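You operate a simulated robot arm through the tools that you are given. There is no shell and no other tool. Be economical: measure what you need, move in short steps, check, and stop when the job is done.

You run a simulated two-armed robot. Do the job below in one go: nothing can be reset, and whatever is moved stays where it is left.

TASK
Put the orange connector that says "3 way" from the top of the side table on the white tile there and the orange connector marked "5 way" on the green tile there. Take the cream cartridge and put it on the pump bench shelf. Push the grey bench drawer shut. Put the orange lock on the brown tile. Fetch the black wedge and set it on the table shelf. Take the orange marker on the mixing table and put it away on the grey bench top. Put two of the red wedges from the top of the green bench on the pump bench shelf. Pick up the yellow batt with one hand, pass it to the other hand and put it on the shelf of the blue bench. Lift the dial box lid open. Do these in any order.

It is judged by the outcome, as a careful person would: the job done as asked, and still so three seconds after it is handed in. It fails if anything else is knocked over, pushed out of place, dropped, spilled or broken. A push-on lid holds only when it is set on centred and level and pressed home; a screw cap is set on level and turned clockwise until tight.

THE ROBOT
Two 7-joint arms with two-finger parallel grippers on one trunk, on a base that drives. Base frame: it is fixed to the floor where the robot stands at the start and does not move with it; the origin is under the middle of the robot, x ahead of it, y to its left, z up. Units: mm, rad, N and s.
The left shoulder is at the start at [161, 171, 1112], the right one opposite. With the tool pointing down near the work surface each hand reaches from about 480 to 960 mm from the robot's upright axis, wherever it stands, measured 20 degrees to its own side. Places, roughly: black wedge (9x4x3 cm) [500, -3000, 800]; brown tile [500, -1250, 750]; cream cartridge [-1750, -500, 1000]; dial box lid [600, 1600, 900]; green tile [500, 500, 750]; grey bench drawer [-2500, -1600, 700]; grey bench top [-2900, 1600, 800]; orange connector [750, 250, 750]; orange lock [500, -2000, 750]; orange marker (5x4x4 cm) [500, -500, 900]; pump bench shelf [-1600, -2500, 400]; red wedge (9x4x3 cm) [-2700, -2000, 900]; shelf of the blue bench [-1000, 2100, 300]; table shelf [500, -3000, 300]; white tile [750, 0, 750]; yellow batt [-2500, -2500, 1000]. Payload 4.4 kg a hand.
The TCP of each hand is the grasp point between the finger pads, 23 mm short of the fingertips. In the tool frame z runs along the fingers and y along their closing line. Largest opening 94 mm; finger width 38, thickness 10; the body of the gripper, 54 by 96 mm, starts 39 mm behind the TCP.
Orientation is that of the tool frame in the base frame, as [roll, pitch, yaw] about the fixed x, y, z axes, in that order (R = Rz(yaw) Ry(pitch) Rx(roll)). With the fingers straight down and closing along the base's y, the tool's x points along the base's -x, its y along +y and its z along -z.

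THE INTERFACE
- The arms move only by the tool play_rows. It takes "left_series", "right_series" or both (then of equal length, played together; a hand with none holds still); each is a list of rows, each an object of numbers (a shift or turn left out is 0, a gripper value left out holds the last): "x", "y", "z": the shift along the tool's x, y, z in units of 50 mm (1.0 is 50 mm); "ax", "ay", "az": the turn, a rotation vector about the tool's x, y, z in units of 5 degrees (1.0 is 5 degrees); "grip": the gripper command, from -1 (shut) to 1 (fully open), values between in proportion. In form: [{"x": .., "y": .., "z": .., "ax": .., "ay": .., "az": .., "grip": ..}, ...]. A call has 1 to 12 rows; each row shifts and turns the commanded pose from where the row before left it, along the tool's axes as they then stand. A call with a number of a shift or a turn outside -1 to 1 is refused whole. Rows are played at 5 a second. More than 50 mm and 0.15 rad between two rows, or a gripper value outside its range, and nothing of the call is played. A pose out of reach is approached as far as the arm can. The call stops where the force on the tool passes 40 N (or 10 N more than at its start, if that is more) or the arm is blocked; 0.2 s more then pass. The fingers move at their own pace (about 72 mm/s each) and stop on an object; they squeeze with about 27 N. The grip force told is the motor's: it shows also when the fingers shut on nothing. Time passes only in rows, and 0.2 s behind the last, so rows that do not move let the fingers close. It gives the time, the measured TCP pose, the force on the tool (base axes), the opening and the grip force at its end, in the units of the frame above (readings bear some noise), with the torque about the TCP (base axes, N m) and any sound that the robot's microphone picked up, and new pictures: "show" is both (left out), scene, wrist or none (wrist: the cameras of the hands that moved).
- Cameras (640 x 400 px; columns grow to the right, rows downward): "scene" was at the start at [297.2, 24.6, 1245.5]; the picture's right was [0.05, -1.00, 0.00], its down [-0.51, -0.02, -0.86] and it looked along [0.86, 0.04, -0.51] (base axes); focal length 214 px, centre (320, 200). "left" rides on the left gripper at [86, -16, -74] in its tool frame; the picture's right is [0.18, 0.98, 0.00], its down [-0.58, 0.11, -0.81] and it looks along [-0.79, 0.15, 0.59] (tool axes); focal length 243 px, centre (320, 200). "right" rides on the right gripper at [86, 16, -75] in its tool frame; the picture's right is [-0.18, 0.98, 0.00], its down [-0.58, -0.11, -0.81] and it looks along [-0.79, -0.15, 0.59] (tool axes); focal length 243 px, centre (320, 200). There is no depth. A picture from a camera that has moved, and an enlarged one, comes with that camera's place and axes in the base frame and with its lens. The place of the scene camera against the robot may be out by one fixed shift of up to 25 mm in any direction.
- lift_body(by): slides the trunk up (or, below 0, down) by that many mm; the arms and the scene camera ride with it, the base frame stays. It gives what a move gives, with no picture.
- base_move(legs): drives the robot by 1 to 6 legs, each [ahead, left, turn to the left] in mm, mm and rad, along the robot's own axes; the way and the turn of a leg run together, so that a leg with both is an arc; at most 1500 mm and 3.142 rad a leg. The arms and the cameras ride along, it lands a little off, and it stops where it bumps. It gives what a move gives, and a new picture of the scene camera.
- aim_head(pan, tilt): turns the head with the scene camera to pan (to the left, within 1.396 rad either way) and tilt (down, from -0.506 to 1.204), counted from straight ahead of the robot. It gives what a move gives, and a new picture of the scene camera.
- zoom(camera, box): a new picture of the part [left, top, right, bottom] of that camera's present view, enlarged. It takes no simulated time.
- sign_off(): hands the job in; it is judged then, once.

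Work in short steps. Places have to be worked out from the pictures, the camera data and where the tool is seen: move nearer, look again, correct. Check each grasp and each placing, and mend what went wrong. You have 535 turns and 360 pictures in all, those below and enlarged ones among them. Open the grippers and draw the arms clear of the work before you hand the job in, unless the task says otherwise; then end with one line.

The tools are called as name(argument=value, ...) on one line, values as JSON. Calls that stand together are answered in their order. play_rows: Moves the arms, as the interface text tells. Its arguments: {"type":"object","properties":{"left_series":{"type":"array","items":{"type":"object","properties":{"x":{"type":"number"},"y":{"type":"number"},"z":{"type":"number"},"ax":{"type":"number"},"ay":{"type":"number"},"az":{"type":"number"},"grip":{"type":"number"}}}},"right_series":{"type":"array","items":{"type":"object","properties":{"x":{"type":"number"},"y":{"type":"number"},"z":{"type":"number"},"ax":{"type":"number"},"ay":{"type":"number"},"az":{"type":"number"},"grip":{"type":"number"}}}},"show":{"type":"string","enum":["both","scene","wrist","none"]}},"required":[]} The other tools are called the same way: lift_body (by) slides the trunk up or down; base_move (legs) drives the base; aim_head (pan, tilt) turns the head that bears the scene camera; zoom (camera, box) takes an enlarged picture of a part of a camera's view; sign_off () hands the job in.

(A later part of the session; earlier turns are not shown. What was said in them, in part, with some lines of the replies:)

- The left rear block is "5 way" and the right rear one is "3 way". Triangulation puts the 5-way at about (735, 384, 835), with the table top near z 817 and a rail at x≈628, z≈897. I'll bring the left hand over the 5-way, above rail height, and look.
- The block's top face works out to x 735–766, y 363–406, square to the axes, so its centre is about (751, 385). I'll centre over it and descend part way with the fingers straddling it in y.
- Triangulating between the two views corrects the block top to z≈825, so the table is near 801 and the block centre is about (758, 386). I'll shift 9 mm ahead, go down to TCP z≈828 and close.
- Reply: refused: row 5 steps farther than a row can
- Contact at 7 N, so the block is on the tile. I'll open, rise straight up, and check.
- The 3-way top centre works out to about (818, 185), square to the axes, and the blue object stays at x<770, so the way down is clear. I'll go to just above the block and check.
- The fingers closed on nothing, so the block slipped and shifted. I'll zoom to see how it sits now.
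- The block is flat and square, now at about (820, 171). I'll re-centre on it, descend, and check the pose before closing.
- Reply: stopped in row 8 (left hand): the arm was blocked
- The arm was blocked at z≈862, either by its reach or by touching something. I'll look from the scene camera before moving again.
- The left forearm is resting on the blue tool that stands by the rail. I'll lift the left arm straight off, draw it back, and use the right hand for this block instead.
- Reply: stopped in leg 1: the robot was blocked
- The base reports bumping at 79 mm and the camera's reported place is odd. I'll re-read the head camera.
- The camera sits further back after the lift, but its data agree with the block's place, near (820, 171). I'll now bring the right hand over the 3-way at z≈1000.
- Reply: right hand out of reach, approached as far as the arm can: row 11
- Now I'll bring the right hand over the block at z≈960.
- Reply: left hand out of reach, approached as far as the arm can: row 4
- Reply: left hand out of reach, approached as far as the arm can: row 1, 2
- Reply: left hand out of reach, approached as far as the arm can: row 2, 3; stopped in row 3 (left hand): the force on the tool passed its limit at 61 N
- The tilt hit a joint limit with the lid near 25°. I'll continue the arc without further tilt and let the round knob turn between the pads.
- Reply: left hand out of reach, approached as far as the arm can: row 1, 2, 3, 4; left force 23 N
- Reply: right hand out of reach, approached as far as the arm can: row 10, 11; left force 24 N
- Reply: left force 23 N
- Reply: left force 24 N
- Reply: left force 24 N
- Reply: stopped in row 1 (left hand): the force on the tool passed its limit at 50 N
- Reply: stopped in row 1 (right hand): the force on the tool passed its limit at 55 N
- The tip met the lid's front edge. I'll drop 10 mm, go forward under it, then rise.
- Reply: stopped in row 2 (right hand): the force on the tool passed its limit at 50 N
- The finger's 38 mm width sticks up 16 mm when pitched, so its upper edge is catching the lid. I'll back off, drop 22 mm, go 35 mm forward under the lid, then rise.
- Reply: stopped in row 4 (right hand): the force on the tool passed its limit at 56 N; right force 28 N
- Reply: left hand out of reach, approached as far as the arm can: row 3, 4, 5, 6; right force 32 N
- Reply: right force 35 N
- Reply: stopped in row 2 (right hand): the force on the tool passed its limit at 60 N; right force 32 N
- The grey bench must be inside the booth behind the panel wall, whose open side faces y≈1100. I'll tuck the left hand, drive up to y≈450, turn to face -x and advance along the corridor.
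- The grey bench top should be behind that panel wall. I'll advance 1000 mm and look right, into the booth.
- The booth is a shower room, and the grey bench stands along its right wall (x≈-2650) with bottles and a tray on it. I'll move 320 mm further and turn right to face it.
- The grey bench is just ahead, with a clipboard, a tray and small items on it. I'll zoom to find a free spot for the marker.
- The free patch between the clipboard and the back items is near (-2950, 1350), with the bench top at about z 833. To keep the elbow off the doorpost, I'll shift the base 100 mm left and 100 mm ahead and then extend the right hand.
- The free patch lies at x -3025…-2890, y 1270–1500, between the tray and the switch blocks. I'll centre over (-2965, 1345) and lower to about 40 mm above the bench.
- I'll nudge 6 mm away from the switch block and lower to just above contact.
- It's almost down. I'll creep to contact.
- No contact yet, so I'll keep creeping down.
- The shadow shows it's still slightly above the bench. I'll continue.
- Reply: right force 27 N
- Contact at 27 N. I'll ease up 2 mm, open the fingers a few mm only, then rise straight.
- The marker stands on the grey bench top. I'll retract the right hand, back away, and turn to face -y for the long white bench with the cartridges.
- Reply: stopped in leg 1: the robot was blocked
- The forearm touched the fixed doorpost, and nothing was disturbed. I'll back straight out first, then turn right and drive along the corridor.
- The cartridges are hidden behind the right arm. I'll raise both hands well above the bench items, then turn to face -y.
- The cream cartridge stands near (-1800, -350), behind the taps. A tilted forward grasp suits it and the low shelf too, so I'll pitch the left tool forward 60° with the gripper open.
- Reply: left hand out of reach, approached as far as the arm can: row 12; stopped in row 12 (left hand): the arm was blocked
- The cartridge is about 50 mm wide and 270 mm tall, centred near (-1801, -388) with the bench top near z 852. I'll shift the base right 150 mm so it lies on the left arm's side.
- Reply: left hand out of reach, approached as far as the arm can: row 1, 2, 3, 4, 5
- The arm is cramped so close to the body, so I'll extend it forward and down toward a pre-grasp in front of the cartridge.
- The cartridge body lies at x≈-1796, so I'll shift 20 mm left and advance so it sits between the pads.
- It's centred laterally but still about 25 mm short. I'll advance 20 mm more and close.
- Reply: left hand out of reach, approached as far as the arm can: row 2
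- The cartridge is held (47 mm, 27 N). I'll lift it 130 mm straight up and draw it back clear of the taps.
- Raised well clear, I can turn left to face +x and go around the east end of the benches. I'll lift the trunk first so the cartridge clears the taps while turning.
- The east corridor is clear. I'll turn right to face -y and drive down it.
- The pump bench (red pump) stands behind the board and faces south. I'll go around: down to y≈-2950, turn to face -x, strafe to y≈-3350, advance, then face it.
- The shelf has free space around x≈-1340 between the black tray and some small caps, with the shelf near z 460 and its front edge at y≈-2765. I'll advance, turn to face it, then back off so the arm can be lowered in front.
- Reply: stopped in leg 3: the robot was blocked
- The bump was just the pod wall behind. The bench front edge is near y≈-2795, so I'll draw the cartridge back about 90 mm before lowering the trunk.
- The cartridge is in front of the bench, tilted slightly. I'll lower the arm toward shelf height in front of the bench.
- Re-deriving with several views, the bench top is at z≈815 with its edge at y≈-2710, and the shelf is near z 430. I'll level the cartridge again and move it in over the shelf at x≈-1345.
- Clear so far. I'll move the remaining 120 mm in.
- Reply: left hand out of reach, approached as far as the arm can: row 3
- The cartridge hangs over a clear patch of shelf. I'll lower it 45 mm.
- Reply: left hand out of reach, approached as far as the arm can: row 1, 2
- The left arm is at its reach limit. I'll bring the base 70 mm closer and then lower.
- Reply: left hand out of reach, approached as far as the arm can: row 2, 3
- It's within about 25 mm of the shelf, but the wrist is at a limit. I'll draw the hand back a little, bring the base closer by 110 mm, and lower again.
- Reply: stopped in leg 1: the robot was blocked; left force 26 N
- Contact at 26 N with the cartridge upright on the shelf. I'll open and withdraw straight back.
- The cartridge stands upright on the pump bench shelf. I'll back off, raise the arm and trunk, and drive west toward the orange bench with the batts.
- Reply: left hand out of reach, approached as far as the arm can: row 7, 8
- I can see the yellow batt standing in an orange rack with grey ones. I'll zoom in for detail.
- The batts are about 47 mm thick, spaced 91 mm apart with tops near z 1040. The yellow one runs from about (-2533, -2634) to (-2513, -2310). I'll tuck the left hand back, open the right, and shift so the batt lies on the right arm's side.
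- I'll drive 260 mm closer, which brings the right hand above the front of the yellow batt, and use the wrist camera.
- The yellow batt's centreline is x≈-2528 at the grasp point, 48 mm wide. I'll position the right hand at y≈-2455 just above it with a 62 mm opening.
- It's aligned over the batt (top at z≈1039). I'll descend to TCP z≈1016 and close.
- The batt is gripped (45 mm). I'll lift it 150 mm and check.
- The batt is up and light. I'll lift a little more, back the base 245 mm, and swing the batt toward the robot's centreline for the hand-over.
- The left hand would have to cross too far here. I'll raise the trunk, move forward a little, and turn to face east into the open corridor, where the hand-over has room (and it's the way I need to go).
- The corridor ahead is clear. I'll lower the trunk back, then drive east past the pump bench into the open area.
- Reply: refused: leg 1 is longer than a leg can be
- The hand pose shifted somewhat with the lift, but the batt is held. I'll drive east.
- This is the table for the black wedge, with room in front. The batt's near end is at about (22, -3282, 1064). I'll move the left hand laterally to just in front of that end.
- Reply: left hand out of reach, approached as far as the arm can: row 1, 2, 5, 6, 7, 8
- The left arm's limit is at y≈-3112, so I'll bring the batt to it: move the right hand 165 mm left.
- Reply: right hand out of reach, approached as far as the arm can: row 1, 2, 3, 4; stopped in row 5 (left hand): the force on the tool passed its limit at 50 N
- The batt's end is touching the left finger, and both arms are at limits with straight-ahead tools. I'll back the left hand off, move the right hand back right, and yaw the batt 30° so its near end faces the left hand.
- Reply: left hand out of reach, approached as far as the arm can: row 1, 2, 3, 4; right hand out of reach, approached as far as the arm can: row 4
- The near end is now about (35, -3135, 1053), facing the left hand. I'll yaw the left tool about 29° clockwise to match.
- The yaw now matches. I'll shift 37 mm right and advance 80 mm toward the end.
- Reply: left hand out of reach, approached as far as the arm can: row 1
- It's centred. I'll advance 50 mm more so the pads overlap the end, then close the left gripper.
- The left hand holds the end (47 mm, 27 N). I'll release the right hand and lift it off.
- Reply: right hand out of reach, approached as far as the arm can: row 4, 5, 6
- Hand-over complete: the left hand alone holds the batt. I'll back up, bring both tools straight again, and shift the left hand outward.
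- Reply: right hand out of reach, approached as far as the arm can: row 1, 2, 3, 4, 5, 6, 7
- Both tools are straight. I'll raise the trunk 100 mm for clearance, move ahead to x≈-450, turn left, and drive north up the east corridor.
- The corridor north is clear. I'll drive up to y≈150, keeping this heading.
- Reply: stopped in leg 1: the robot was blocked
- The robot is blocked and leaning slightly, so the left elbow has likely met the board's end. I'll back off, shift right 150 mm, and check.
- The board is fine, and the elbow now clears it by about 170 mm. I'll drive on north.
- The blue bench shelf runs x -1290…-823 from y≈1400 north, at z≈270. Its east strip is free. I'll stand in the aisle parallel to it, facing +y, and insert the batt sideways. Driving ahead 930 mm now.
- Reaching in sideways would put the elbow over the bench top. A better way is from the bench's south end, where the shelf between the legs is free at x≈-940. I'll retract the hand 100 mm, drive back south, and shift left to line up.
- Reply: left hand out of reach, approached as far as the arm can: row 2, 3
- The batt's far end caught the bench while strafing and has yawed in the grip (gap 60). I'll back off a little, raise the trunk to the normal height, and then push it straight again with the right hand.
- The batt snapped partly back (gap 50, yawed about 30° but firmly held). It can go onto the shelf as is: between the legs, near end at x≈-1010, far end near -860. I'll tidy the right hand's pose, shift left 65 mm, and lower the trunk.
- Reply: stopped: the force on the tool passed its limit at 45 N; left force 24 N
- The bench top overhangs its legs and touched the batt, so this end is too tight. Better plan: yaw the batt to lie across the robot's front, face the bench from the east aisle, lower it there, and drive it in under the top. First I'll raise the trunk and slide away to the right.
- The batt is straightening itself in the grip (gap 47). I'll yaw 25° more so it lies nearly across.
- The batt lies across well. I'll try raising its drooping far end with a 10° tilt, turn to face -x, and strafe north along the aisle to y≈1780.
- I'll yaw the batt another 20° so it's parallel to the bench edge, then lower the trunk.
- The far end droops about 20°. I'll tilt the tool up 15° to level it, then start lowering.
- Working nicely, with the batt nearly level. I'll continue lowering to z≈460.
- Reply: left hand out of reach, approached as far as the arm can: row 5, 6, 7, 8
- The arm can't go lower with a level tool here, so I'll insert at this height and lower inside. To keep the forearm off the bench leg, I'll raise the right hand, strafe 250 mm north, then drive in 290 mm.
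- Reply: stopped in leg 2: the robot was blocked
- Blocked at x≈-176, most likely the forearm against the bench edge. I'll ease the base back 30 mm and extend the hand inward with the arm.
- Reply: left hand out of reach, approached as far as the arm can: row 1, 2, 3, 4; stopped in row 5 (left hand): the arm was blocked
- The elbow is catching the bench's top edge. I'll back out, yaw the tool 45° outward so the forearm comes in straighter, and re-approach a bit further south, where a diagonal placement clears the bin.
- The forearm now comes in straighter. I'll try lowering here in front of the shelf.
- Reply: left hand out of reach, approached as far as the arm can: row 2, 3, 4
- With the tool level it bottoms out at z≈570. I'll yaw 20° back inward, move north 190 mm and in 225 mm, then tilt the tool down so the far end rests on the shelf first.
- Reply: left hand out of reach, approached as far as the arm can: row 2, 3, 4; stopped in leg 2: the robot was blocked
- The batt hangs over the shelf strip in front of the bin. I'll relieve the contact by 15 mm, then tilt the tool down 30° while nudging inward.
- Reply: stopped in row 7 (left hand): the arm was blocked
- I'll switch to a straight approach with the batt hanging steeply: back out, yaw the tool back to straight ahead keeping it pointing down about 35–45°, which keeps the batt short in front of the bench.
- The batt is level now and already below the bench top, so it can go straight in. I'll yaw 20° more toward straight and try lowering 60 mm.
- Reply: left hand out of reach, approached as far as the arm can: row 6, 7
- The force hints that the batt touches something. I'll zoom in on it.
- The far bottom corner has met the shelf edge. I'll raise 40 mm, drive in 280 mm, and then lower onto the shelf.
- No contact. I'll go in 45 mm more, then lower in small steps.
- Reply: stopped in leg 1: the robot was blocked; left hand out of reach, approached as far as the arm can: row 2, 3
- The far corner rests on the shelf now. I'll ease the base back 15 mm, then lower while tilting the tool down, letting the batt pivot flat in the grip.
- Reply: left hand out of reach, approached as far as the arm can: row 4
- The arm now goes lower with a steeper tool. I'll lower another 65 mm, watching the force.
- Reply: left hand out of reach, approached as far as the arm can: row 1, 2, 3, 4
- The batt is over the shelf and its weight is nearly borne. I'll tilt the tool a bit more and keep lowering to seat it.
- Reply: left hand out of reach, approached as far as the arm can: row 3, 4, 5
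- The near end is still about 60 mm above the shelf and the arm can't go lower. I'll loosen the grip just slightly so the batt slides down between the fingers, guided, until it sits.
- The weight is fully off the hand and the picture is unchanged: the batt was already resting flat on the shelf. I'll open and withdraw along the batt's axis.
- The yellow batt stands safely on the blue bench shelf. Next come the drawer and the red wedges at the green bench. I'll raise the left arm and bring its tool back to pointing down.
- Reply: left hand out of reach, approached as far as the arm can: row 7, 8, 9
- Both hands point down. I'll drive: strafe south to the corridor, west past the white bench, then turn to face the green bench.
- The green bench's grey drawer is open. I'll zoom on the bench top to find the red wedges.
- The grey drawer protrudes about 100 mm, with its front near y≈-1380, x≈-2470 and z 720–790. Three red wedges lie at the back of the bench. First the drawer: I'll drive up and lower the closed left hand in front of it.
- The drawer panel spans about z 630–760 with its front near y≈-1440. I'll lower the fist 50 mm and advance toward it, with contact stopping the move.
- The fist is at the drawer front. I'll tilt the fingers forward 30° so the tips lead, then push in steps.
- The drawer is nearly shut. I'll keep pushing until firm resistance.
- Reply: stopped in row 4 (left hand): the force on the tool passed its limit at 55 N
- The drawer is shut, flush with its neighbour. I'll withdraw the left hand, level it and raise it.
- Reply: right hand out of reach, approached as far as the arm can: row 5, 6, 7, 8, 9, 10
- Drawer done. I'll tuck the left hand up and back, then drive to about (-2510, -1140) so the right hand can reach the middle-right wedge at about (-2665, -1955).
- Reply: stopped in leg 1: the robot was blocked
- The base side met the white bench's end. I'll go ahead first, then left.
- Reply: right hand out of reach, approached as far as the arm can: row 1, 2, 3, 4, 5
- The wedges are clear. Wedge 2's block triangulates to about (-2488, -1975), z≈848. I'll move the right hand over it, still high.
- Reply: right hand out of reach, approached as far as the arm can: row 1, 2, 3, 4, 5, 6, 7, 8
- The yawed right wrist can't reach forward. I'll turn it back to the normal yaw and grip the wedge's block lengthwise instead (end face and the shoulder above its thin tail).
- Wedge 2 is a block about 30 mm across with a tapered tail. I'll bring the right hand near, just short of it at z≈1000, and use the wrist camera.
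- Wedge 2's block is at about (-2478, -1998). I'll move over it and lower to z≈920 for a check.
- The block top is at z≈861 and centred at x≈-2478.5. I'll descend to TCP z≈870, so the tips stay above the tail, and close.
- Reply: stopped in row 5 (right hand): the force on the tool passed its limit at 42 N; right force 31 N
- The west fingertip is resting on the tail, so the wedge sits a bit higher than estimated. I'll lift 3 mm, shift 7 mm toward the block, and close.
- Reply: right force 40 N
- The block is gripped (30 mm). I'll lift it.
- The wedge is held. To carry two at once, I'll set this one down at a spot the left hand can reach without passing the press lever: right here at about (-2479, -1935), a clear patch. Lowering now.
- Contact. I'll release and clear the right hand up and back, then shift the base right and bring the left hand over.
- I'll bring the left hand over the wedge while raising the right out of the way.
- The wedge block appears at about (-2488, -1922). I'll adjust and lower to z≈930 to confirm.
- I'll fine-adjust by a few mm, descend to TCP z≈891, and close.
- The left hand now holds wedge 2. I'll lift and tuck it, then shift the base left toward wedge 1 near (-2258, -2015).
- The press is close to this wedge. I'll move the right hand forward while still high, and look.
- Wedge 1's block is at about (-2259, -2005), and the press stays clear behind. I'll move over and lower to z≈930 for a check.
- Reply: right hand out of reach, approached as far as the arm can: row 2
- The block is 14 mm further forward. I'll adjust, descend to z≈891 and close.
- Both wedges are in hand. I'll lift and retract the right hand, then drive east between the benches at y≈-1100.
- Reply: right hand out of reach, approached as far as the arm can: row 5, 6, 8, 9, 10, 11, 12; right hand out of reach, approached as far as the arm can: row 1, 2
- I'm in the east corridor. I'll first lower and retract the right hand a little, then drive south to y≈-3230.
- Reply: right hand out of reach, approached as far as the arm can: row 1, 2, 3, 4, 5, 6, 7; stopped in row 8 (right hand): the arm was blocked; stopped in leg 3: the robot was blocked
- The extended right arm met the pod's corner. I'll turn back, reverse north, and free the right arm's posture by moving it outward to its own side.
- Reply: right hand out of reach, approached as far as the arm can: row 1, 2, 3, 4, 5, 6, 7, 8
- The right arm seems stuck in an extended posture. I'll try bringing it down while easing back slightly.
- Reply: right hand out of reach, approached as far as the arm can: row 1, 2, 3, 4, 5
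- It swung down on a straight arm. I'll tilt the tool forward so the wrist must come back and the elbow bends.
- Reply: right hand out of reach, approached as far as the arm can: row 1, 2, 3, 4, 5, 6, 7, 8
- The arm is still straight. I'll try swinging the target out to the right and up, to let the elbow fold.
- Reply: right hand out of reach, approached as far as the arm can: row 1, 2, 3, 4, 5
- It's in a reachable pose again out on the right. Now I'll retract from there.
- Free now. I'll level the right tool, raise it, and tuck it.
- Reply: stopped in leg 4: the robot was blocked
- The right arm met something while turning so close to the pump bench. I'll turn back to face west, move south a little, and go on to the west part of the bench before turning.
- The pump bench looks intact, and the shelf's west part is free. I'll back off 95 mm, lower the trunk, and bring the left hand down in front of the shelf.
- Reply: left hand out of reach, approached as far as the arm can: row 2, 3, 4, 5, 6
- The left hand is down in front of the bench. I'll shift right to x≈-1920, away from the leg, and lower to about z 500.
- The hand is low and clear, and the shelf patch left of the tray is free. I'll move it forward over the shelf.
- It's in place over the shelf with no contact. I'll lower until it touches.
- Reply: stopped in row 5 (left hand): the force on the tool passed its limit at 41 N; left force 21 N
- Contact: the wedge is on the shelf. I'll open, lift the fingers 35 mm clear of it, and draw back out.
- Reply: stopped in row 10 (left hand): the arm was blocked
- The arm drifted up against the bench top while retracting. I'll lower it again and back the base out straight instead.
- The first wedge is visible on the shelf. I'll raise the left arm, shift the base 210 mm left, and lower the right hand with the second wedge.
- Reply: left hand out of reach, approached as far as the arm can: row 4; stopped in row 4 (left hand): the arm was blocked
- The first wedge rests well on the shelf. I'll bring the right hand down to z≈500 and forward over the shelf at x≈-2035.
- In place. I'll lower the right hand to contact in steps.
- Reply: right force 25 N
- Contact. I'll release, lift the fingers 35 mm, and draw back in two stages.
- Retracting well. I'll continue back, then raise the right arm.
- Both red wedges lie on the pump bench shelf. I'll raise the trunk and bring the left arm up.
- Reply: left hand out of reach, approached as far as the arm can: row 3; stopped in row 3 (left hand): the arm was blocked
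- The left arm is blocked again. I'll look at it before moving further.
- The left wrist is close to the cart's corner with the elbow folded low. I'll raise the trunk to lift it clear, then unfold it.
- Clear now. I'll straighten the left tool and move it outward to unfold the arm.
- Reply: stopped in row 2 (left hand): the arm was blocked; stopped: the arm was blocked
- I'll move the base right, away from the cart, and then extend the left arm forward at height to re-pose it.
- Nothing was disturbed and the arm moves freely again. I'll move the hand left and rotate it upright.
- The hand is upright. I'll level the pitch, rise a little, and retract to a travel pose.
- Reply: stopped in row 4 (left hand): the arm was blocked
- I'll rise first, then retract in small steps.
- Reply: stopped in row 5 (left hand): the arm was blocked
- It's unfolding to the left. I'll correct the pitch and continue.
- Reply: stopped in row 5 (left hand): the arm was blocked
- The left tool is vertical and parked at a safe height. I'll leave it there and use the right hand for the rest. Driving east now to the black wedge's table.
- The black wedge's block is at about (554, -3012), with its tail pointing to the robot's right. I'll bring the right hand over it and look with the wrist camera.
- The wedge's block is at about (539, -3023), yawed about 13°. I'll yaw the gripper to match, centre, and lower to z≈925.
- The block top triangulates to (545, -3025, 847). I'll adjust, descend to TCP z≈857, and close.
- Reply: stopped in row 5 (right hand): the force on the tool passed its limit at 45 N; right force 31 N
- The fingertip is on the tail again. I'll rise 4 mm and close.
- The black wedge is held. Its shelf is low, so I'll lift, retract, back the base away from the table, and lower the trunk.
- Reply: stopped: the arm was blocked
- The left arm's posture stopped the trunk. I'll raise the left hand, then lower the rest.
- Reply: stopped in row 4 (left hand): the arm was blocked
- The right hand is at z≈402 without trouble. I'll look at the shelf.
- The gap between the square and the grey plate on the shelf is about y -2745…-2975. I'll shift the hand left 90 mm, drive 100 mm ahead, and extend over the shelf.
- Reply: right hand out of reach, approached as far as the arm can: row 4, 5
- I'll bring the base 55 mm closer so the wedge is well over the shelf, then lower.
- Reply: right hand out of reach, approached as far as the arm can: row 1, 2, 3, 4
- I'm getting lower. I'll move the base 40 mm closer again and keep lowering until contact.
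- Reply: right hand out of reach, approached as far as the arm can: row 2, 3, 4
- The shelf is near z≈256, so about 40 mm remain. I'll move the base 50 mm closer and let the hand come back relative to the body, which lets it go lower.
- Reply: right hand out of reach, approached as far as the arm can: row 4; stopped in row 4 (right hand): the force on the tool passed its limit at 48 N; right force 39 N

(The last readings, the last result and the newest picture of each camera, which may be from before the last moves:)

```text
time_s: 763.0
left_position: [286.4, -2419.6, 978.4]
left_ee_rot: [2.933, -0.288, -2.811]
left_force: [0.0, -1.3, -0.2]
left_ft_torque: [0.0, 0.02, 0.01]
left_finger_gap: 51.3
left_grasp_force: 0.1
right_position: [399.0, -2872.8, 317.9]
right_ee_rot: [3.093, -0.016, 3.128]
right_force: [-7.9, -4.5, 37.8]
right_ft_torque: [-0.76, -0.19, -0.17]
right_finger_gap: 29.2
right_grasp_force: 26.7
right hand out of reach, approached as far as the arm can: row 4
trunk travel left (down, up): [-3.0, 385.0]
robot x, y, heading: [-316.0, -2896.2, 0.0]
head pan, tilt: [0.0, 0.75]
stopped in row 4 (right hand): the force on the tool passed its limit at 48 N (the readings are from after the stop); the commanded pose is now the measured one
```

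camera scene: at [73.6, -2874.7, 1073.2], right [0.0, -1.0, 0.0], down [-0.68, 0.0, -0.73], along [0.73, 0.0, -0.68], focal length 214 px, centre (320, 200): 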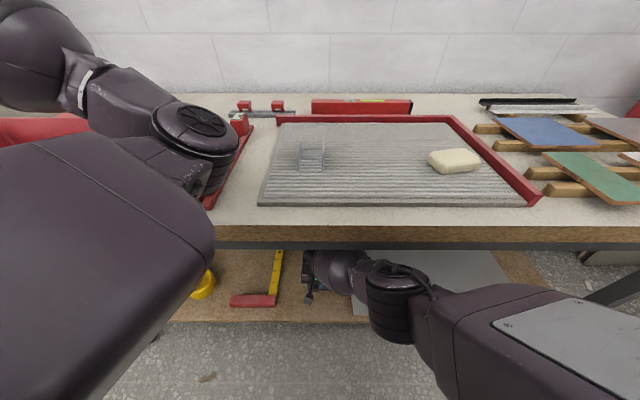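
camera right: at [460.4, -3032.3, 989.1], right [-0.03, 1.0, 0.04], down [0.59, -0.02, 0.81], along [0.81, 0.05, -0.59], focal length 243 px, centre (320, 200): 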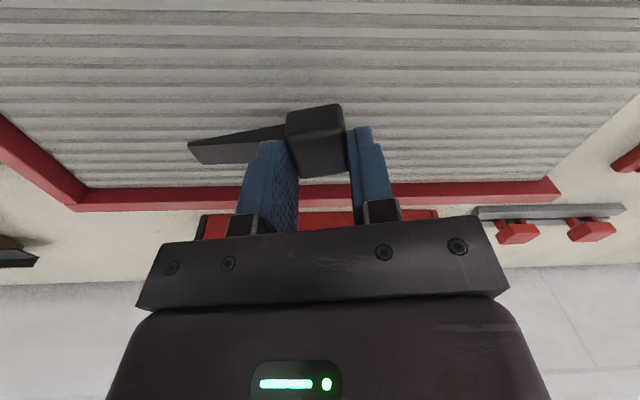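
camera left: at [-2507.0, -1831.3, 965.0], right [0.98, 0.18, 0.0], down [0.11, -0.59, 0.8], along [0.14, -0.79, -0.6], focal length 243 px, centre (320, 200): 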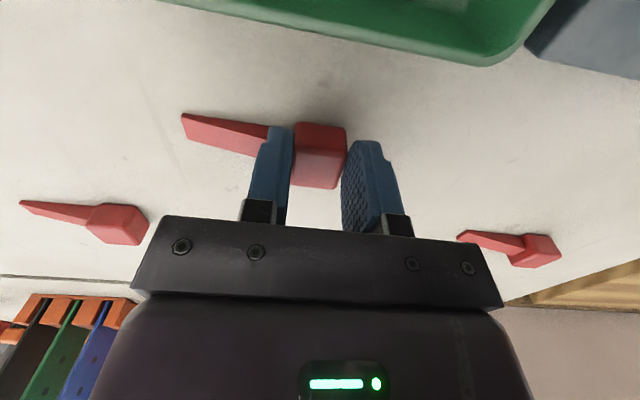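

Contact at z≈318: the wedge is on the shelf. I'll ease off, open, lift the fingers, and draw back.

play_rows(right_series=[{"z": -0.05}, {"grip": 0.1}, {"grip": 0.1}, {"z": -0.4}, {"z": -0.4}, {"x": 0.6}, {"x": 0.7}, {}], show="wrist")

```text
time_s: 764.8
left_position: [288.8, -2419.5, 974.9]
left_ee_rot: [2.933, -0.291, -2.814]
left_force: [0.6, -0.9, -0.5]
left_ft_torque: [0.02, 0.01, 0.0]
left_finger_gap: 51.7
left_grasp_force: 0.0
right_position: [331.3, -2875.6, 354.5]
right_ee_rot: [3.095, -0.023, 3.126]
right_force: [-0.3, -0.5, 0.4]
right_ft_torque: [0.0, 0.02, 0.03]
right_finger_gap: 51.5
right_grasp_force: 0.1
trunk travel left (down, up): [-3.0, 385.0]
robot x, y, heading: [-319.6, -2894.7, -0.001]
head pan, tilt: [0.0, 0.75]
camera right: at [248.3, -2862.3, 432.0], right [0.2, 0.98, 0.04], down [0.6, -0.16, 0.79], along [0.78, -0.13, -0.62], focal length 243 px, centre (320, 200)
```

right: 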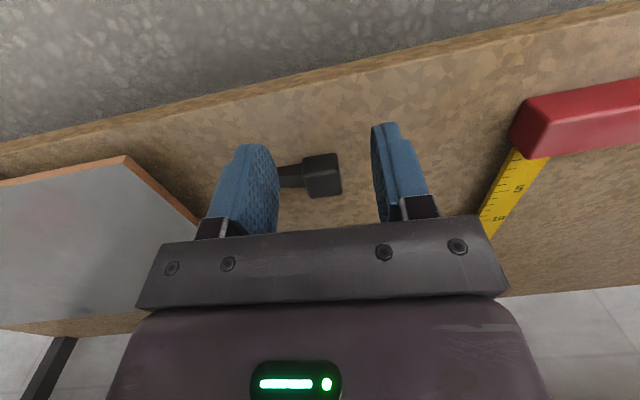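

The black wedge rests on the table shelf. I'll back the base out, then raise the arm and trunk.

base_move(legs=[[-330, 0, 0]])

play_rows(right_series=[{"z": -0.9}, {"z": -0.9}, {"z": -0.9}, {"z": -0.9}, {"z": -0.9}, {"z": -0.9}, {"z": -0.9}, {"z": -0.9}, {"z": -0.9}, {"z": -0.9}, {"y": -0.8}, {"y": -0.8}], show="none")

lift_body(by=125)

```text
time_s: 766.9
left_position: [-9.6, -2425.4, 975.0]
left_ee_rot: [2.934, -0.291, -2.817]
left_force: [-0.8, 0.1, 0.5]
left_ft_torque: [0.0, 0.02, -0.02]
left_finger_gap: 51.6
left_grasp_force: 0.0
right_position: [31.5, -2883.0, 355.2]
right_ee_rot: [3.092, -0.023, 3.118]
right_force: [1.8, -0.3, 0.5]
right_ft_torque: [0.0, 0.04, -0.01]
right_finger_gap: 51.7
right_grasp_force: 0.1
trunk travel left (down, up): [-3.0, 385.0]
robot x, y, heading: [-619.0, -2898.5, -0.007]
head pan, tilt: [0.0, 0.75]
stopped in leg 1: the robot was blocked; the commanded pose is now the measured one
camera scene: at [-226.6, -2879.6, 1073.4], right [0.0, -1.0, 0.0], down [-0.68, 0.0, -0.73], along [0.73, 0.0, -0.68], focal length 214 px, centre (320, 200)
```

scene: 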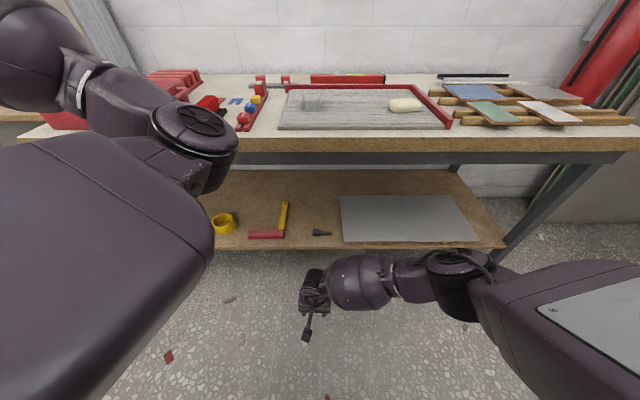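

```text
time_s: 769.5
left_position: [-8.9, -2426.3, 976.0]
left_ee_rot: [2.933, -0.29, -2.817]
left_force: [0.9, 0.5, -0.2]
left_ft_torque: [0.0, 0.01, -0.02]
left_finger_gap: 51.7
left_grasp_force: 0.1
right_position: [39.6, -2984.4, 801.3]
right_ee_rot: [3.094, -0.024, 3.121]
right_force: [0.2, -0.5, 1.1]
right_ft_torque: [-0.01, 0.0, -0.01]
right_finger_gap: 51.7
right_grasp_force: 0.1
trunk travel left (down, up): [-3.0, 385.0]
robot x, y, heading: [-619.4, -2897.2, -0.004]
head pan, tilt: [0.0, 0.75]
```

```text
time_s: 771.0
left_position: [-6.6, -2426.3, 1097.5]
left_ee_rot: [2.931, -0.295, -2.819]
left_force: [0.0, 0.1, 0.1]
left_ft_torque: [0.02, -0.02, 0.04]
left_finger_gap: 51.6
left_grasp_force: 0.0
right_position: [40.8, -2982.8, 922.3]
right_ee_rot: [3.094, -0.028, 3.119]
right_force: [0.7, 0.6, 0.4]
right_ft_torque: [0.0, 0.02, 0.0]
right_finger_gap: 51.5
right_grasp_force: 0.2
trunk travel left (down, up): [-128.0, 260.0]
robot x, y, heading: [-623.7, -2897.3, -0.005]
head pan, tilt: [0.0, 0.75]
```

The black wedge is visible on its shelf. Next is the orange lock at about (572, -1849). I'll drive ahead and strafe north to it.

base_move(legs=[[280, 0, 0], [0, 1140, 0]])

```text
time_s: 782.7
left_position: [295.4, -1317.6, 1101.7]
left_ee_rot: [2.933, -0.289, -2.831]
left_force: [-0.6, 0.6, 0.6]
left_ft_torque: [-0.01, 0.01, 0.04]
left_finger_gap: 51.9
left_grasp_force: 0.0
right_position: [336.1, -1876.7, 925.7]
right_ee_rot: [3.092, -0.026, 3.107]
right_force: [0.5, 0.4, 0.6]
right_ft_torque: [0.02, 0.03, -0.01]
right_finger_gap: 51.6
right_grasp_force: 0.1
trunk travel left (down, up): [-128.0, 260.0]
robot x, y, heading: [-322.8, -1782.2, -0.018]
head pan, tilt: [0.0, 0.75]
camera scene: at [-32.8, -1766.8, 1226.4], right [-0.02, -1.0, 0.0], down [-0.68, 0.01, -0.73], along [0.73, -0.01, -0.68], focal length 214 px, centre (320, 200)
```

scene: 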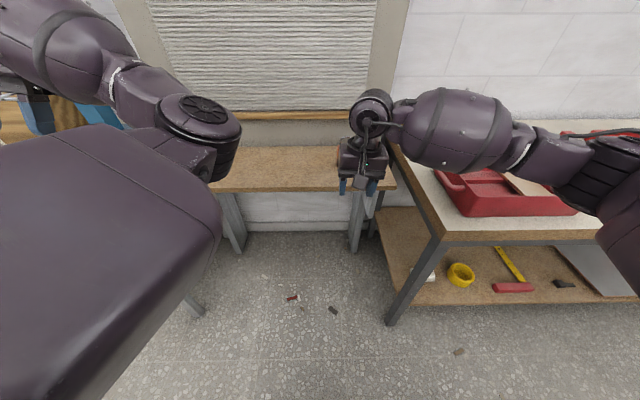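

The lock is hidden behind the right hand. I'll look with the right wrist camera.

zoom(camera="right", box=[0, 0, 640, 400])

```text
1.00 times, centred on (320, 200) of right (not enlarged: the box is as wide or as high as the picture)
camera zoom: at [254.1, -1861.2, 1002.6], right [0.22, 0.97, 0.04], down [0.59, -0.17, 0.79], along [0.77, -0.15, -0.62], focal length 243 px, centre (320, 200)
```

zoom: 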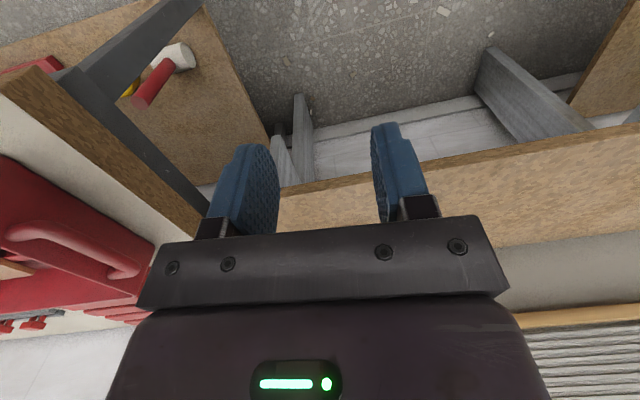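

I estimate the lock at about (575, -1855, 859). I'll raise the right hand, drive 200 mm ahead, and look down at it.

play_rows(right_series=[{"z": -0.8}, {"z": -0.8}, {"x": 0.6}, {}], show="none")

base_move(legs=[[190, 0, 0.018]])

zoom(camera="right", box=[0, 0, 640, 400])

```text
time_s: 783.7
left_position: [295.7, -1317.9, 1101.7]
left_ee_rot: [2.932, -0.288, -2.83]
left_force: [-0.2, -0.1, -1.4]
left_ft_torque: [-0.03, -0.02, 0.01]
left_finger_gap: 51.6
left_grasp_force: 0.0
right_position: [309.0, -1877.7, 1005.1]
right_ee_rot: [3.094, -0.024, 3.107]
right_force: [-0.4, 0.0, 0.3]
right_ft_torque: [0.04, 0.05, -0.01]
right_finger_gap: 51.7
right_grasp_force: 0.1
trunk travel left (down, up): [-128.0, 260.0]
robot x, y, heading: [-323.5, -1781.6, -0.02]
head pan, tilt: [0.0, 0.75]
```

```text
time_s: 785.3
left_position: [481.6, -1311.0, 1101.2]
left_ee_rot: [2.933, -0.291, -2.818]
left_force: [0.7, -0.1, -0.3]
left_ft_torque: [0.02, 0.0, 0.0]
left_finger_gap: 51.6
left_grasp_force: 0.0
right_position: [505.0, -1871.5, 1006.0]
right_ee_rot: [3.092, -0.025, 3.12]
right_force: [0.4, 0.3, 0.5]
right_ft_torque: [0.02, 0.02, -0.02]
right_finger_gap: 51.6
right_grasp_force: 0.1
trunk travel left (down, up): [-128.0, 260.0]
robot x, y, heading: [-132.6, -1788.1, 0.001]
head pan, tilt: [0.0, 0.75]
camera scene: at [160.8, -1764.5, 1226.5], right [0.0, -1.0, 0.0], down [-0.68, 0.0, -0.73], along [0.73, 0.0, -0.68], focal length 214 px, centre (320, 200)
```

scene: 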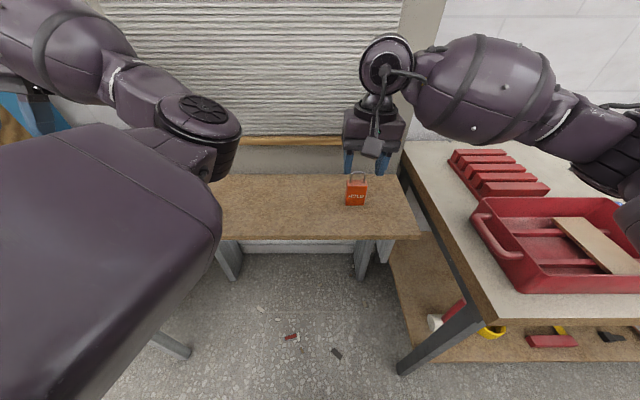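

```text
1.00 times, centred on (320, 200) of right (not enlarged: the box is as wide or as high as the picture)
camera zoom: at [420.8, -1856.8, 1082.2], right [0.21, 0.98, 0.04], down [0.6, -0.16, 0.79], along [0.78, -0.14, -0.62], focal length 243 px, centre (320, 200)
```

zoom: 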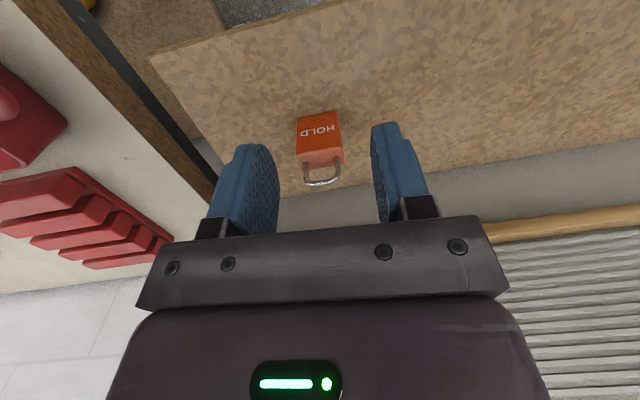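

The padlock stands upright, body about 50 mm wide at about (599, -1883), with its shackle top near z≈887. I'll move over it with a wide opening and check.

play_rows(right_series=[{"x": -0.65, "y": -0.08, "grip": 0.8}, {"x": -0.65, "y": -0.08}, {"x": -0.6, "y": -0.05}, {"z": 0.6}, {"z": 0.5}, {}], show="wrist")

```text
time_s: 786.7
left_position: [481.5, -1310.0, 1101.7]
left_ee_rot: [2.931, -0.29, -2.817]
left_force: [-0.1, 0.4, 0.5]
left_ft_torque: [0.02, 0.01, 0.0]
left_finger_gap: 51.9
left_grasp_force: 0.0
right_position: [596.9, -1879.0, 948.4]
right_ee_rot: [3.093, -0.021, 3.122]
right_force: [-1.3, -0.2, -0.6]
right_ft_torque: [0.02, 0.01, -0.02]
right_finger_gap: 84.5
right_grasp_force: 0.1
trunk travel left (down, up): [-128.0, 260.0]
robot x, y, heading: [-127.4, -1784.3, -0.003]
head pan, tilt: [0.0, 0.75]
camera right: at [513.7, -1864.4, 1024.4], right [0.2, 0.98, 0.04], down [0.6, -0.16, 0.79], along [0.78, -0.14, -0.62], focal length 243 px, centre (320, 200)
```

right: 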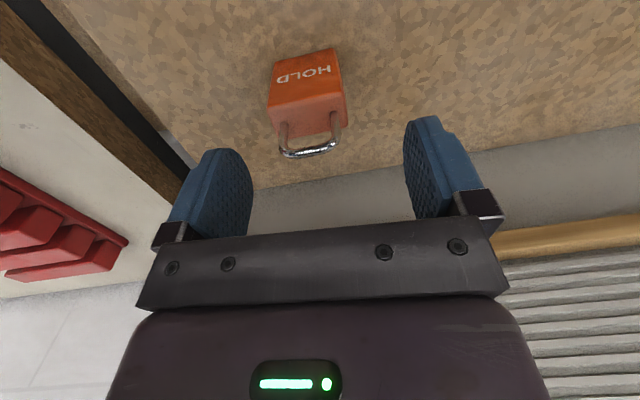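

The lock centre is at about (612, -1887), square to the axes. I'll align, descend to TCP z≈857, and close.

play_rows(right_series=[{"x": -0.3, "y": -0.16}, {"z": 0.5}, {"z": 0.5}, {"z": 0.5}, {"z": 0.3}, {}, {"grip": -1}, {"grip": -1}, {"grip": -1}, {}], show="wrist")

```text
time_s: 788.0
left_position: [479.9, -1312.4, 1103.7]
left_ee_rot: [2.935, -0.287, -2.818]
left_force: [0.7, 0.0, -1.0]
left_ft_torque: [0.0, 0.03, -0.03]
left_finger_gap: 51.7
left_grasp_force: 0.1
right_position: [613.4, -1883.5, 871.9]
right_ee_rot: [3.083, -0.001, 3.118]
right_force: [-4.4, -4.8, 38.4]
right_ft_torque: [-0.62, -0.06, -0.1]
right_finger_gap: 84.8
right_grasp_force: 0.0
trunk travel left (down, up): [-128.0, 260.0]
robot x, y, heading: [-130.9, -1784.0, -0.003]
head pan, tilt: [0.0, 0.75]
stopped in row 6 (right hand): the force on the tool passed its limit at 42 N (the readings are from after the stop); the commanded pose is now the measured one
camera right: at [528.3, -1869.4, 946.7], right [0.21, 0.98, 0.06], down [0.58, -0.17, 0.8], along [0.79, -0.13, -0.6], focal length 243 px, centre (320, 200)
```

right: 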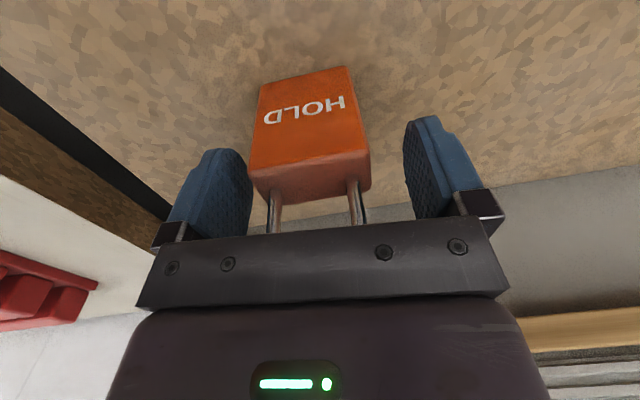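

The shackle touched the palm. I'll rise 6 mm and close on the body.

play_rows(right_series=[{"z": -0.12}, {}, {"grip": -1}, {"grip": -1}, {"grip": -1}, {}, {"z": -0.4}, {"z": -0.6}, {"z": -0.6}, {}], show="wrist")

```text
time_s: 790.1
left_position: [483.2, -1311.4, 1100.9]
left_ee_rot: [2.932, -0.289, -2.818]
left_force: [1.0, 0.5, -0.1]
left_ft_torque: [0.0, 0.0, -0.01]
left_finger_gap: 51.6
left_grasp_force: 0.1
right_position: [613.9, -1886.7, 947.5]
right_ee_rot: [3.089, -0.017, 3.121]
right_force: [-0.1, 0.7, -0.3]
right_ft_torque: [0.01, 0.01, 0.0]
right_finger_gap: 54.4
right_grasp_force: 26.9
trunk travel left (down, up): [-128.0, 260.0]
robot x, y, heading: [-132.8, -1786.8, -0.004]
head pan, tilt: [0.0, 0.75]
camera right: at [530.4, -1873.6, 1022.6], right [0.21, 0.98, 0.05], down [0.59, -0.16, 0.79], along [0.78, -0.13, -0.61], focal length 243 px, centre (320, 200)
```

right: 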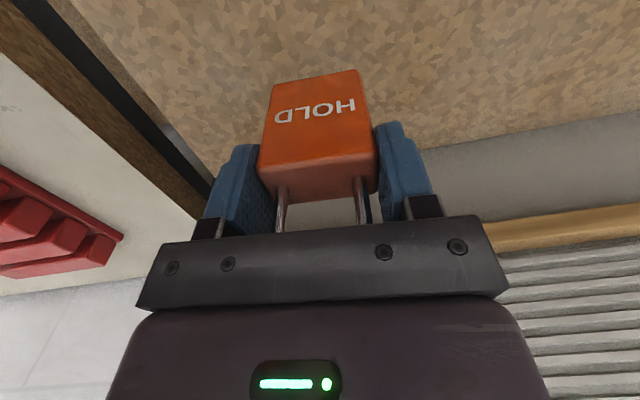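

The lock is held (54 mm). The brown tile should be around (620, -1345) on this bench. I'll raise the lock a bit and shift the base left to reach it.

play_rows(right_series=[{"z": -0.8}, {"x": 0.6}, {}], show="none")

base_move(legs=[[-40, 0, 0], [0, 330, 0]])

```text
time_s: 791.0
left_position: [481.7, -1310.2, 1101.4]
left_ee_rot: [2.93, -0.29, -2.817]
left_force: [-0.6, 1.4, 0.6]
left_ft_torque: [0.0, 0.0, -0.01]
left_finger_gap: 51.7
left_grasp_force: 0.0
right_position: [585.1, -1890.1, 989.1]
right_ee_rot: [3.088, -0.013, 3.118]
right_force: [-0.4, 0.2, -1.2]
right_ft_torque: [0.02, -0.01, 0.0]
right_finger_gap: 54.6
right_grasp_force: 27.5
trunk travel left (down, up): [-128.0, 260.0]
robot x, y, heading: [-127.5, -1781.6, -0.007]
head pan, tilt: [0.0, 0.75]
```

```text
time_s: 794.1
left_position: [444.1, -1059.6, 1101.1]
left_ee_rot: [2.929, -0.29, -2.823]
left_force: [-1.2, -0.3, 0.8]
left_ft_torque: [-0.02, -0.03, 0.0]
left_finger_gap: 51.6
left_grasp_force: 0.0
right_position: [543.9, -1635.6, 989.6]
right_ee_rot: [3.089, -0.011, 3.118]
right_force: [-0.4, 0.5, 0.2]
right_ft_torque: [-0.01, -0.02, -0.02]
right_finger_gap: 54.1
right_grasp_force: 26.9
trunk travel left (down, up): [-128.0, 260.0]
robot x, y, heading: [-168.9, -1531.0, -0.005]
head pan, tilt: [0.0, 0.75]
stopped in leg 2: the robot was blocked; the commanded pose is now the measured one
camera scene: at [119.9, -1509.7, 1226.8], right [-0.01, -1.0, 0.0], down [-0.68, 0.0, -0.73], along [0.73, 0.0, -0.68], focal length 214 px, centre (320, 200)
```

scene: 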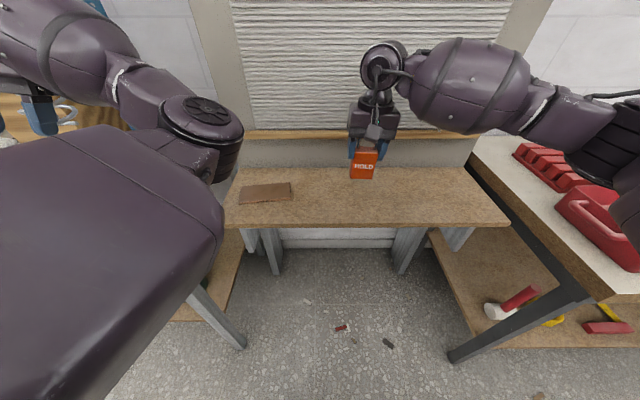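

Blocked again. I'll check whether the left arm touches anything on the mixing table.

zoom(camera="scene", box=[0, 0, 250, 160])

```text
2.50 times, centred on (125, 80) of scene
camera zoom: at [119.9, -1509.7, 1226.8], right [-0.01, -1.0, 0.0], down [-0.68, 0.0, -0.73], along [0.73, 0.0, -0.68], focal length 536 px, centre (808, 500)
```

zoom: 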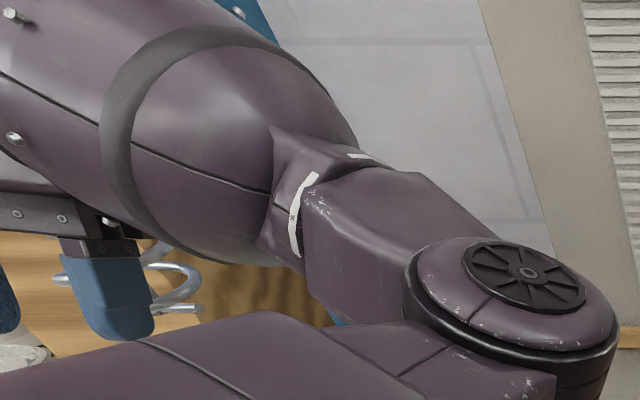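

The left forearm is up against the teal column on the mixing table. I'll shift right to release it, then rotate the robot left so the tile lies straight ahead and the left arm swings away from that table.

base_move(legs=[[0, -70, 0], [-60, 0, 0], [0, 0, 0.3]])

```text
time_s: 797.0
left_position: [217.5, -966.0, 1098.9]
left_ee_rot: [2.932, -0.291, -2.521]
left_force: [0.2, 0.2, 0.8]
left_ft_torque: [-0.02, -0.02, 0.04]
left_finger_gap: 51.7
left_grasp_force: 0.1
right_position: [483.5, -1484.7, 988.8]
right_ee_rot: [3.09, -0.011, -2.861]
right_force: [-0.9, 0.4, -0.9]
right_ft_torque: [0.02, -0.02, 0.0]
right_finger_gap: 54.3
right_grasp_force: 27.2
trunk travel left (down, up): [-128.0, 260.0]
robot x, y, heading: [-229.7, -1600.3, 0.3]
head pan, tilt: [0.0, 0.75]
camera scene: at [48.7, -1492.5, 1226.4], right [0.29, -0.96, 0.0], down [-0.65, -0.2, -0.73], along [0.7, 0.21, -0.68], focal length 214 px, centre (320, 200)
```

scene: 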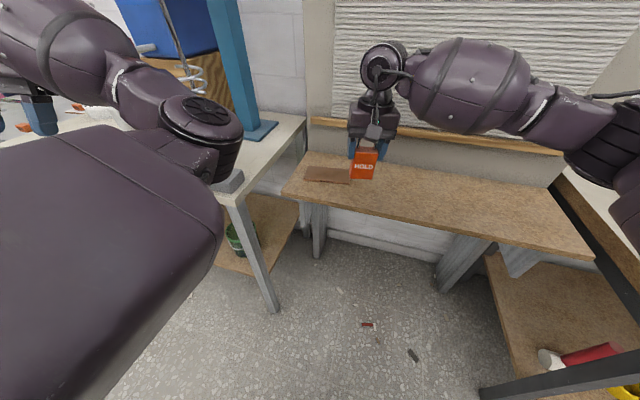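

Clear now, with the column and table items standing. The tile centre is at about (595, -1362). I'll move the lock over it and look.

play_rows(right_series=[{"x": -0.7, "y": 0.43}, {"x": -0.7, "y": 0.43}, {"x": -0.7, "y": 0.43}, {"x": -0.7, "y": 0.43}, {}], show="wrist")

```text
time_s: 798.2
left_position: [217.8, -967.5, 1101.0]
left_ee_rot: [2.931, -0.291, -2.519]
left_force: [0.7, -0.2, 0.2]
left_ft_torque: [0.0, 0.03, -0.04]
left_finger_gap: 51.7
left_grasp_force: 0.1
right_position: [596.5, -1365.2, 991.8]
right_ee_rot: [3.087, -0.012, -2.861]
right_force: [1.0, -0.3, 0.0]
right_ft_torque: [0.05, -0.01, 0.0]
right_finger_gap: 54.2
right_grasp_force: 26.9
trunk travel left (down, up): [-128.0, 260.0]
robot x, y, heading: [-229.0, -1595.1, 0.294]
head pan, tilt: [0.0, 0.75]
camera right: at [510.9, -1376.6, 1067.5], right [-0.09, 0.99, 0.05], down [0.61, 0.02, 0.79], along [0.79, 0.11, -0.61], focal length 243 px, centre (320, 200)
```

right: 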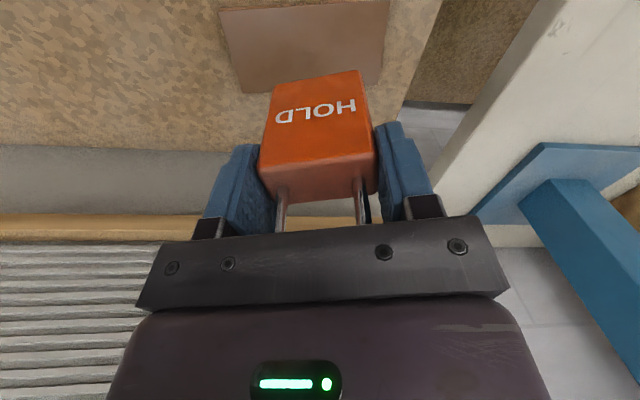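

The hand is centred over the tile. I'll lower to just above it, then creep to contact.

play_rows(right_series=[{"z": 0.6}, {"z": 0.6}, {"z": 0.5}, {"z": 0.15}, {"z": 0.08}, {"z": 0.08}, {"z": 0.06}, {}], show="none")

```text
time_s: 800.0
left_position: [217.5, -966.2, 1100.3]
left_ee_rot: [2.931, -0.291, -2.521]
left_force: [-0.7, 0.1, 0.2]
left_ft_torque: [-0.05, -0.03, 0.03]
left_finger_gap: 51.5
left_grasp_force: 0.0
right_position: [593.1, -1359.4, 887.6]
right_ee_rot: [3.088, -0.013, -2.86]
right_force: [0.4, 0.5, -0.2]
right_ft_torque: [0.02, 0.0, -0.01]
right_finger_gap: 54.6
right_grasp_force: 27.2
trunk travel left (down, up): [-128.0, 260.0]
robot x, y, heading: [-232.0, -1597.6, 0.296]
head pan, tilt: [0.0, 0.75]
```

play_rows(right_series=[{"z": 0.06}, {"z": 0.06}, {"z": 0.06}, {"z": 0.06}, {}], show="wrist")

```text
time_s: 801.2
left_position: [214.9, -968.3, 1102.6]
left_ee_rot: [2.932, -0.285, -2.52]
left_force: [0.5, -0.2, -0.4]
left_ft_torque: [0.03, -0.01, 0.02]
left_finger_gap: 51.6
left_grasp_force: 0.1
right_position: [590.7, -1358.6, 882.1]
right_ee_rot: [3.087, -0.006, -2.861]
right_force: [3.1, 0.0, 26.6]
right_ft_torque: [-0.7, -0.31, 0.08]
right_finger_gap: 54.3
right_grasp_force: 26.9
trunk travel left (down, up): [-128.0, 260.0]
robot x, y, heading: [-228.4, -1596.7, 0.299]
head pan, tilt: [0.0, 0.75]
camera right: at [506.7, -1370.9, 957.4], right [-0.09, 0.99, 0.05], down [0.6, 0.01, 0.8], along [0.79, 0.11, -0.6], focal length 243 px, centre (320, 200)
```

right: 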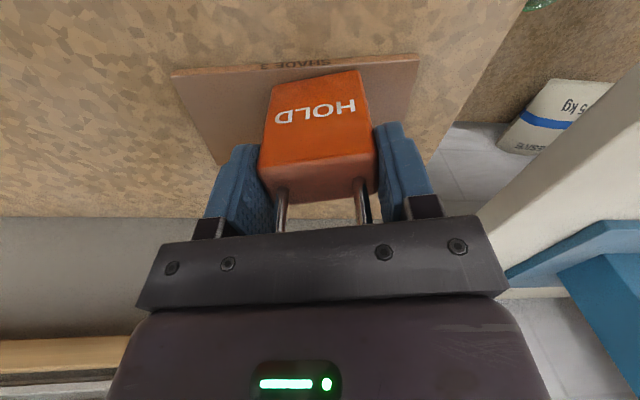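

Contact: the lock stands on the tile. I'll ease off, open, and rise straight up.

play_rows(right_series=[{"z": -0.02, "grip": 0.3}, {"grip": 0.6}, {"grip": 0.6}, {"z": -0.4}, {"z": -0.7}, {"z": -0.8}, {"z": -0.8}, {"x": 0.8}, {}], show="wrist")

```text
time_s: 803.2
left_position: [217.5, -966.0, 1098.1]
left_ee_rot: [2.928, -0.291, -2.521]
left_force: [0.6, 1.1, 0.2]
left_ft_torque: [0.03, 0.0, 0.0]
left_finger_gap: 51.4
left_grasp_force: 0.1
right_position: [558.9, -1375.5, 1010.8]
right_ee_rot: [3.089, -0.014, -2.861]
right_force: [0.2, 0.3, -0.6]
right_ft_torque: [-0.04, 0.02, -0.01]
right_finger_gap: 75.4
right_grasp_force: 0.1
trunk travel left (down, up): [-128.0, 260.0]
robot x, y, heading: [-230.2, -1599.6, 0.3]
head pan, tilt: [0.0, 0.75]
camera right: at [473.7, -1387.3, 1086.3], right [-0.09, 0.99, 0.05], down [0.61, 0.02, 0.79], along [0.79, 0.1, -0.61], focal length 243 px, centre (320, 200)
```

right: 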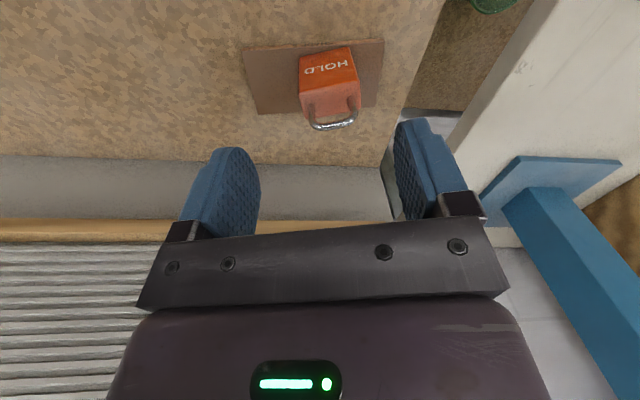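

The lock stands on the brown tile, so all items are placed. I'll retract the right hand and drive to where I can verify that the pump bench items were not disturbed when the arm bumped earlier.

play_rows(right_series=[{"x": 0.8, "z": -0.3}, {"x": 0.8, "z": -0.3}, {"x": 0.8}, {"x": 0.6}, {}], show="none")

base_move(legs=[[-120, 0, -0.3], [0, -1150, 0], [0, 0, -1.57]])

aim_head(pan=-1.2, tilt=0.45)

```text
time_s: 804.4
left_position: [217.5, -967.3, 1098.7]
left_ee_rot: [2.932, -0.291, -2.52]
left_force: [0.4, -0.3, 0.3]
left_ft_torque: [-0.02, -0.02, 0.02]
left_finger_gap: 51.8
left_grasp_force: 0.1
right_position: [412.6, -1421.1, 1043.0]
right_ee_rot: [3.089, -0.012, -2.861]
right_force: [-0.2, 0.2, 0.2]
right_ft_torque: [0.02, 0.0, -0.01]
right_finger_gap: 75.3
right_grasp_force: 0.0
trunk travel left (down, up): [-128.0, 260.0]
robot x, y, heading: [-226.2, -1599.4, 0.299]
head pan, tilt: [0.0, 0.75]
```

```text
time_s: 819.6
left_position: [152.3, -3370.5, 1100.5]
left_ee_rot: [2.931, -0.292, 1.924]
left_force: [0.1, -1.2, 0.4]
left_ft_torque: [-0.02, 0.0, -0.02]
left_finger_gap: 51.6
left_grasp_force: 0.0
right_position: [-338.4, -3438.9, 1043.5]
right_ee_rot: [3.086, -0.012, 1.582]
right_force: [0.4, -0.1, 0.8]
right_ft_torque: [-0.02, -0.03, 0.0]
right_finger_gap: 75.0
right_grasp_force: 0.1
trunk travel left (down, up): [-128.0, 260.0]
robot x, y, heading: [-338.2, -2777.1, -1.543]
head pan, tilt: [0.0, 0.75]
camera scene: at [-322.6, -3036.6, 1226.4], right [-1.0, -0.03, 0.0], down [-0.02, 0.68, -0.73], along [0.02, -0.73, -0.68], focal length 214 px, centre (320, 200)
```

scene: 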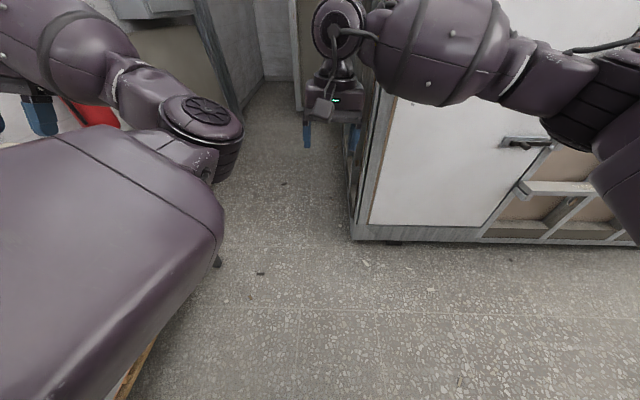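

```text
time_s: 821.0
left_position: [151.9, -3372.1, 1099.7]
left_ee_rot: [2.93, -0.292, 1.923]
left_force: [-0.5, 0.1, 0.0]
left_ft_torque: [-0.03, 0.03, 0.0]
left_finger_gap: 51.7
left_grasp_force: 0.1
right_position: [-337.9, -3438.9, 1044.1]
right_ee_rot: [3.09, -0.012, 1.582]
right_force: [-0.2, -0.1, 0.1]
right_ft_torque: [-0.02, 0.01, 0.03]
right_finger_gap: 75.1
right_grasp_force: 0.0
trunk travel left (down, up): [-128.0, 260.0]
robot x, y, heading: [-334.0, -2773.9, -1.544]
head pan, tilt: [-1.201, 0.45]
camera scene: at [-409.4, -2989.4, 1252.8], right [-0.39, 0.92, 0.0], down [0.4, 0.17, -0.9], along [-0.83, -0.35, -0.44], focal length 214 px, centre (320, 200)
```

scene: 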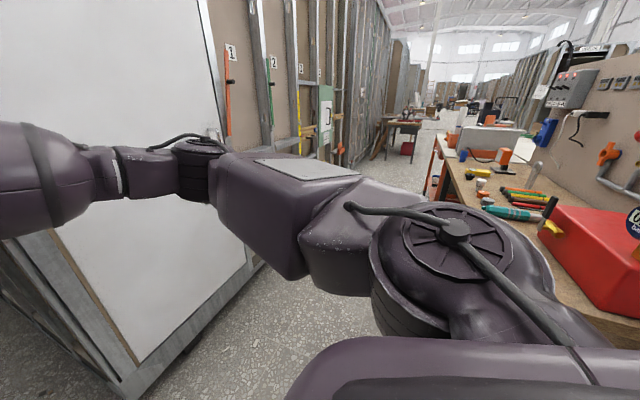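

The pump itself stands in place. I'll pan a bit further to see its lever and gauge.

aim_head(pan=-1.39, tilt=0.4)

```text
time_s: 821.7
left_position: [152.4, -3370.9, 1100.4]
left_ee_rot: [2.931, -0.292, 1.923]
left_force: [-0.5, -0.7, 0.3]
left_ft_torque: [0.02, 0.03, -0.03]
left_finger_gap: 51.5
left_grasp_force: 0.0
right_position: [-337.5, -3439.1, 1043.8]
right_ee_rot: [3.087, -0.012, 1.581]
right_force: [-0.4, 0.0, -0.3]
right_ft_torque: [0.0, -0.03, -0.02]
right_finger_gap: 75.2
right_grasp_force: 0.0
trunk travel left (down, up): [-128.0, 260.0]
robot x, y, heading: [-332.8, -2772.4, -1.544]
head pan, tilt: [-1.389, 0.4]
camera scene: at [-415.3, -2973.1, 1257.5], right [-0.21, 0.98, 0.0], down [0.38, 0.08, -0.92], along [-0.9, -0.19, -0.39], focal length 214 px, centre (320, 200)
```

scene: 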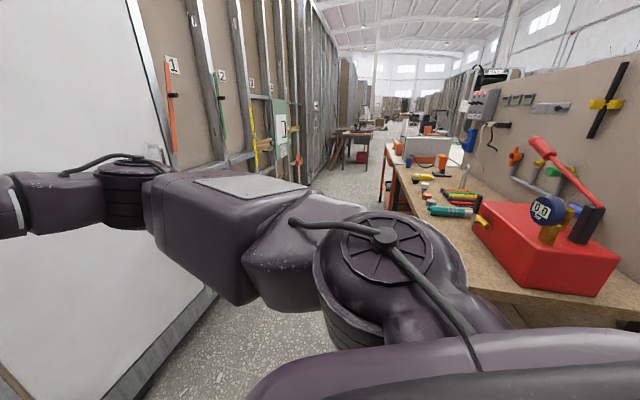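

The pump, its lever and its gauge look as they did at the start, both grippers are open, and the arms are clear. Every part of the job is done, so I'm handing it in.

sign_off()

```text
The job is handed in.
```

All the placements, the drawer and the dial box lid are done as asked; along the way I nudged a bar on the side table about 20 mm and pushed it back into line, and the arms bumped benches, a doorpost and a pod wall a few times with no visible disturbance.
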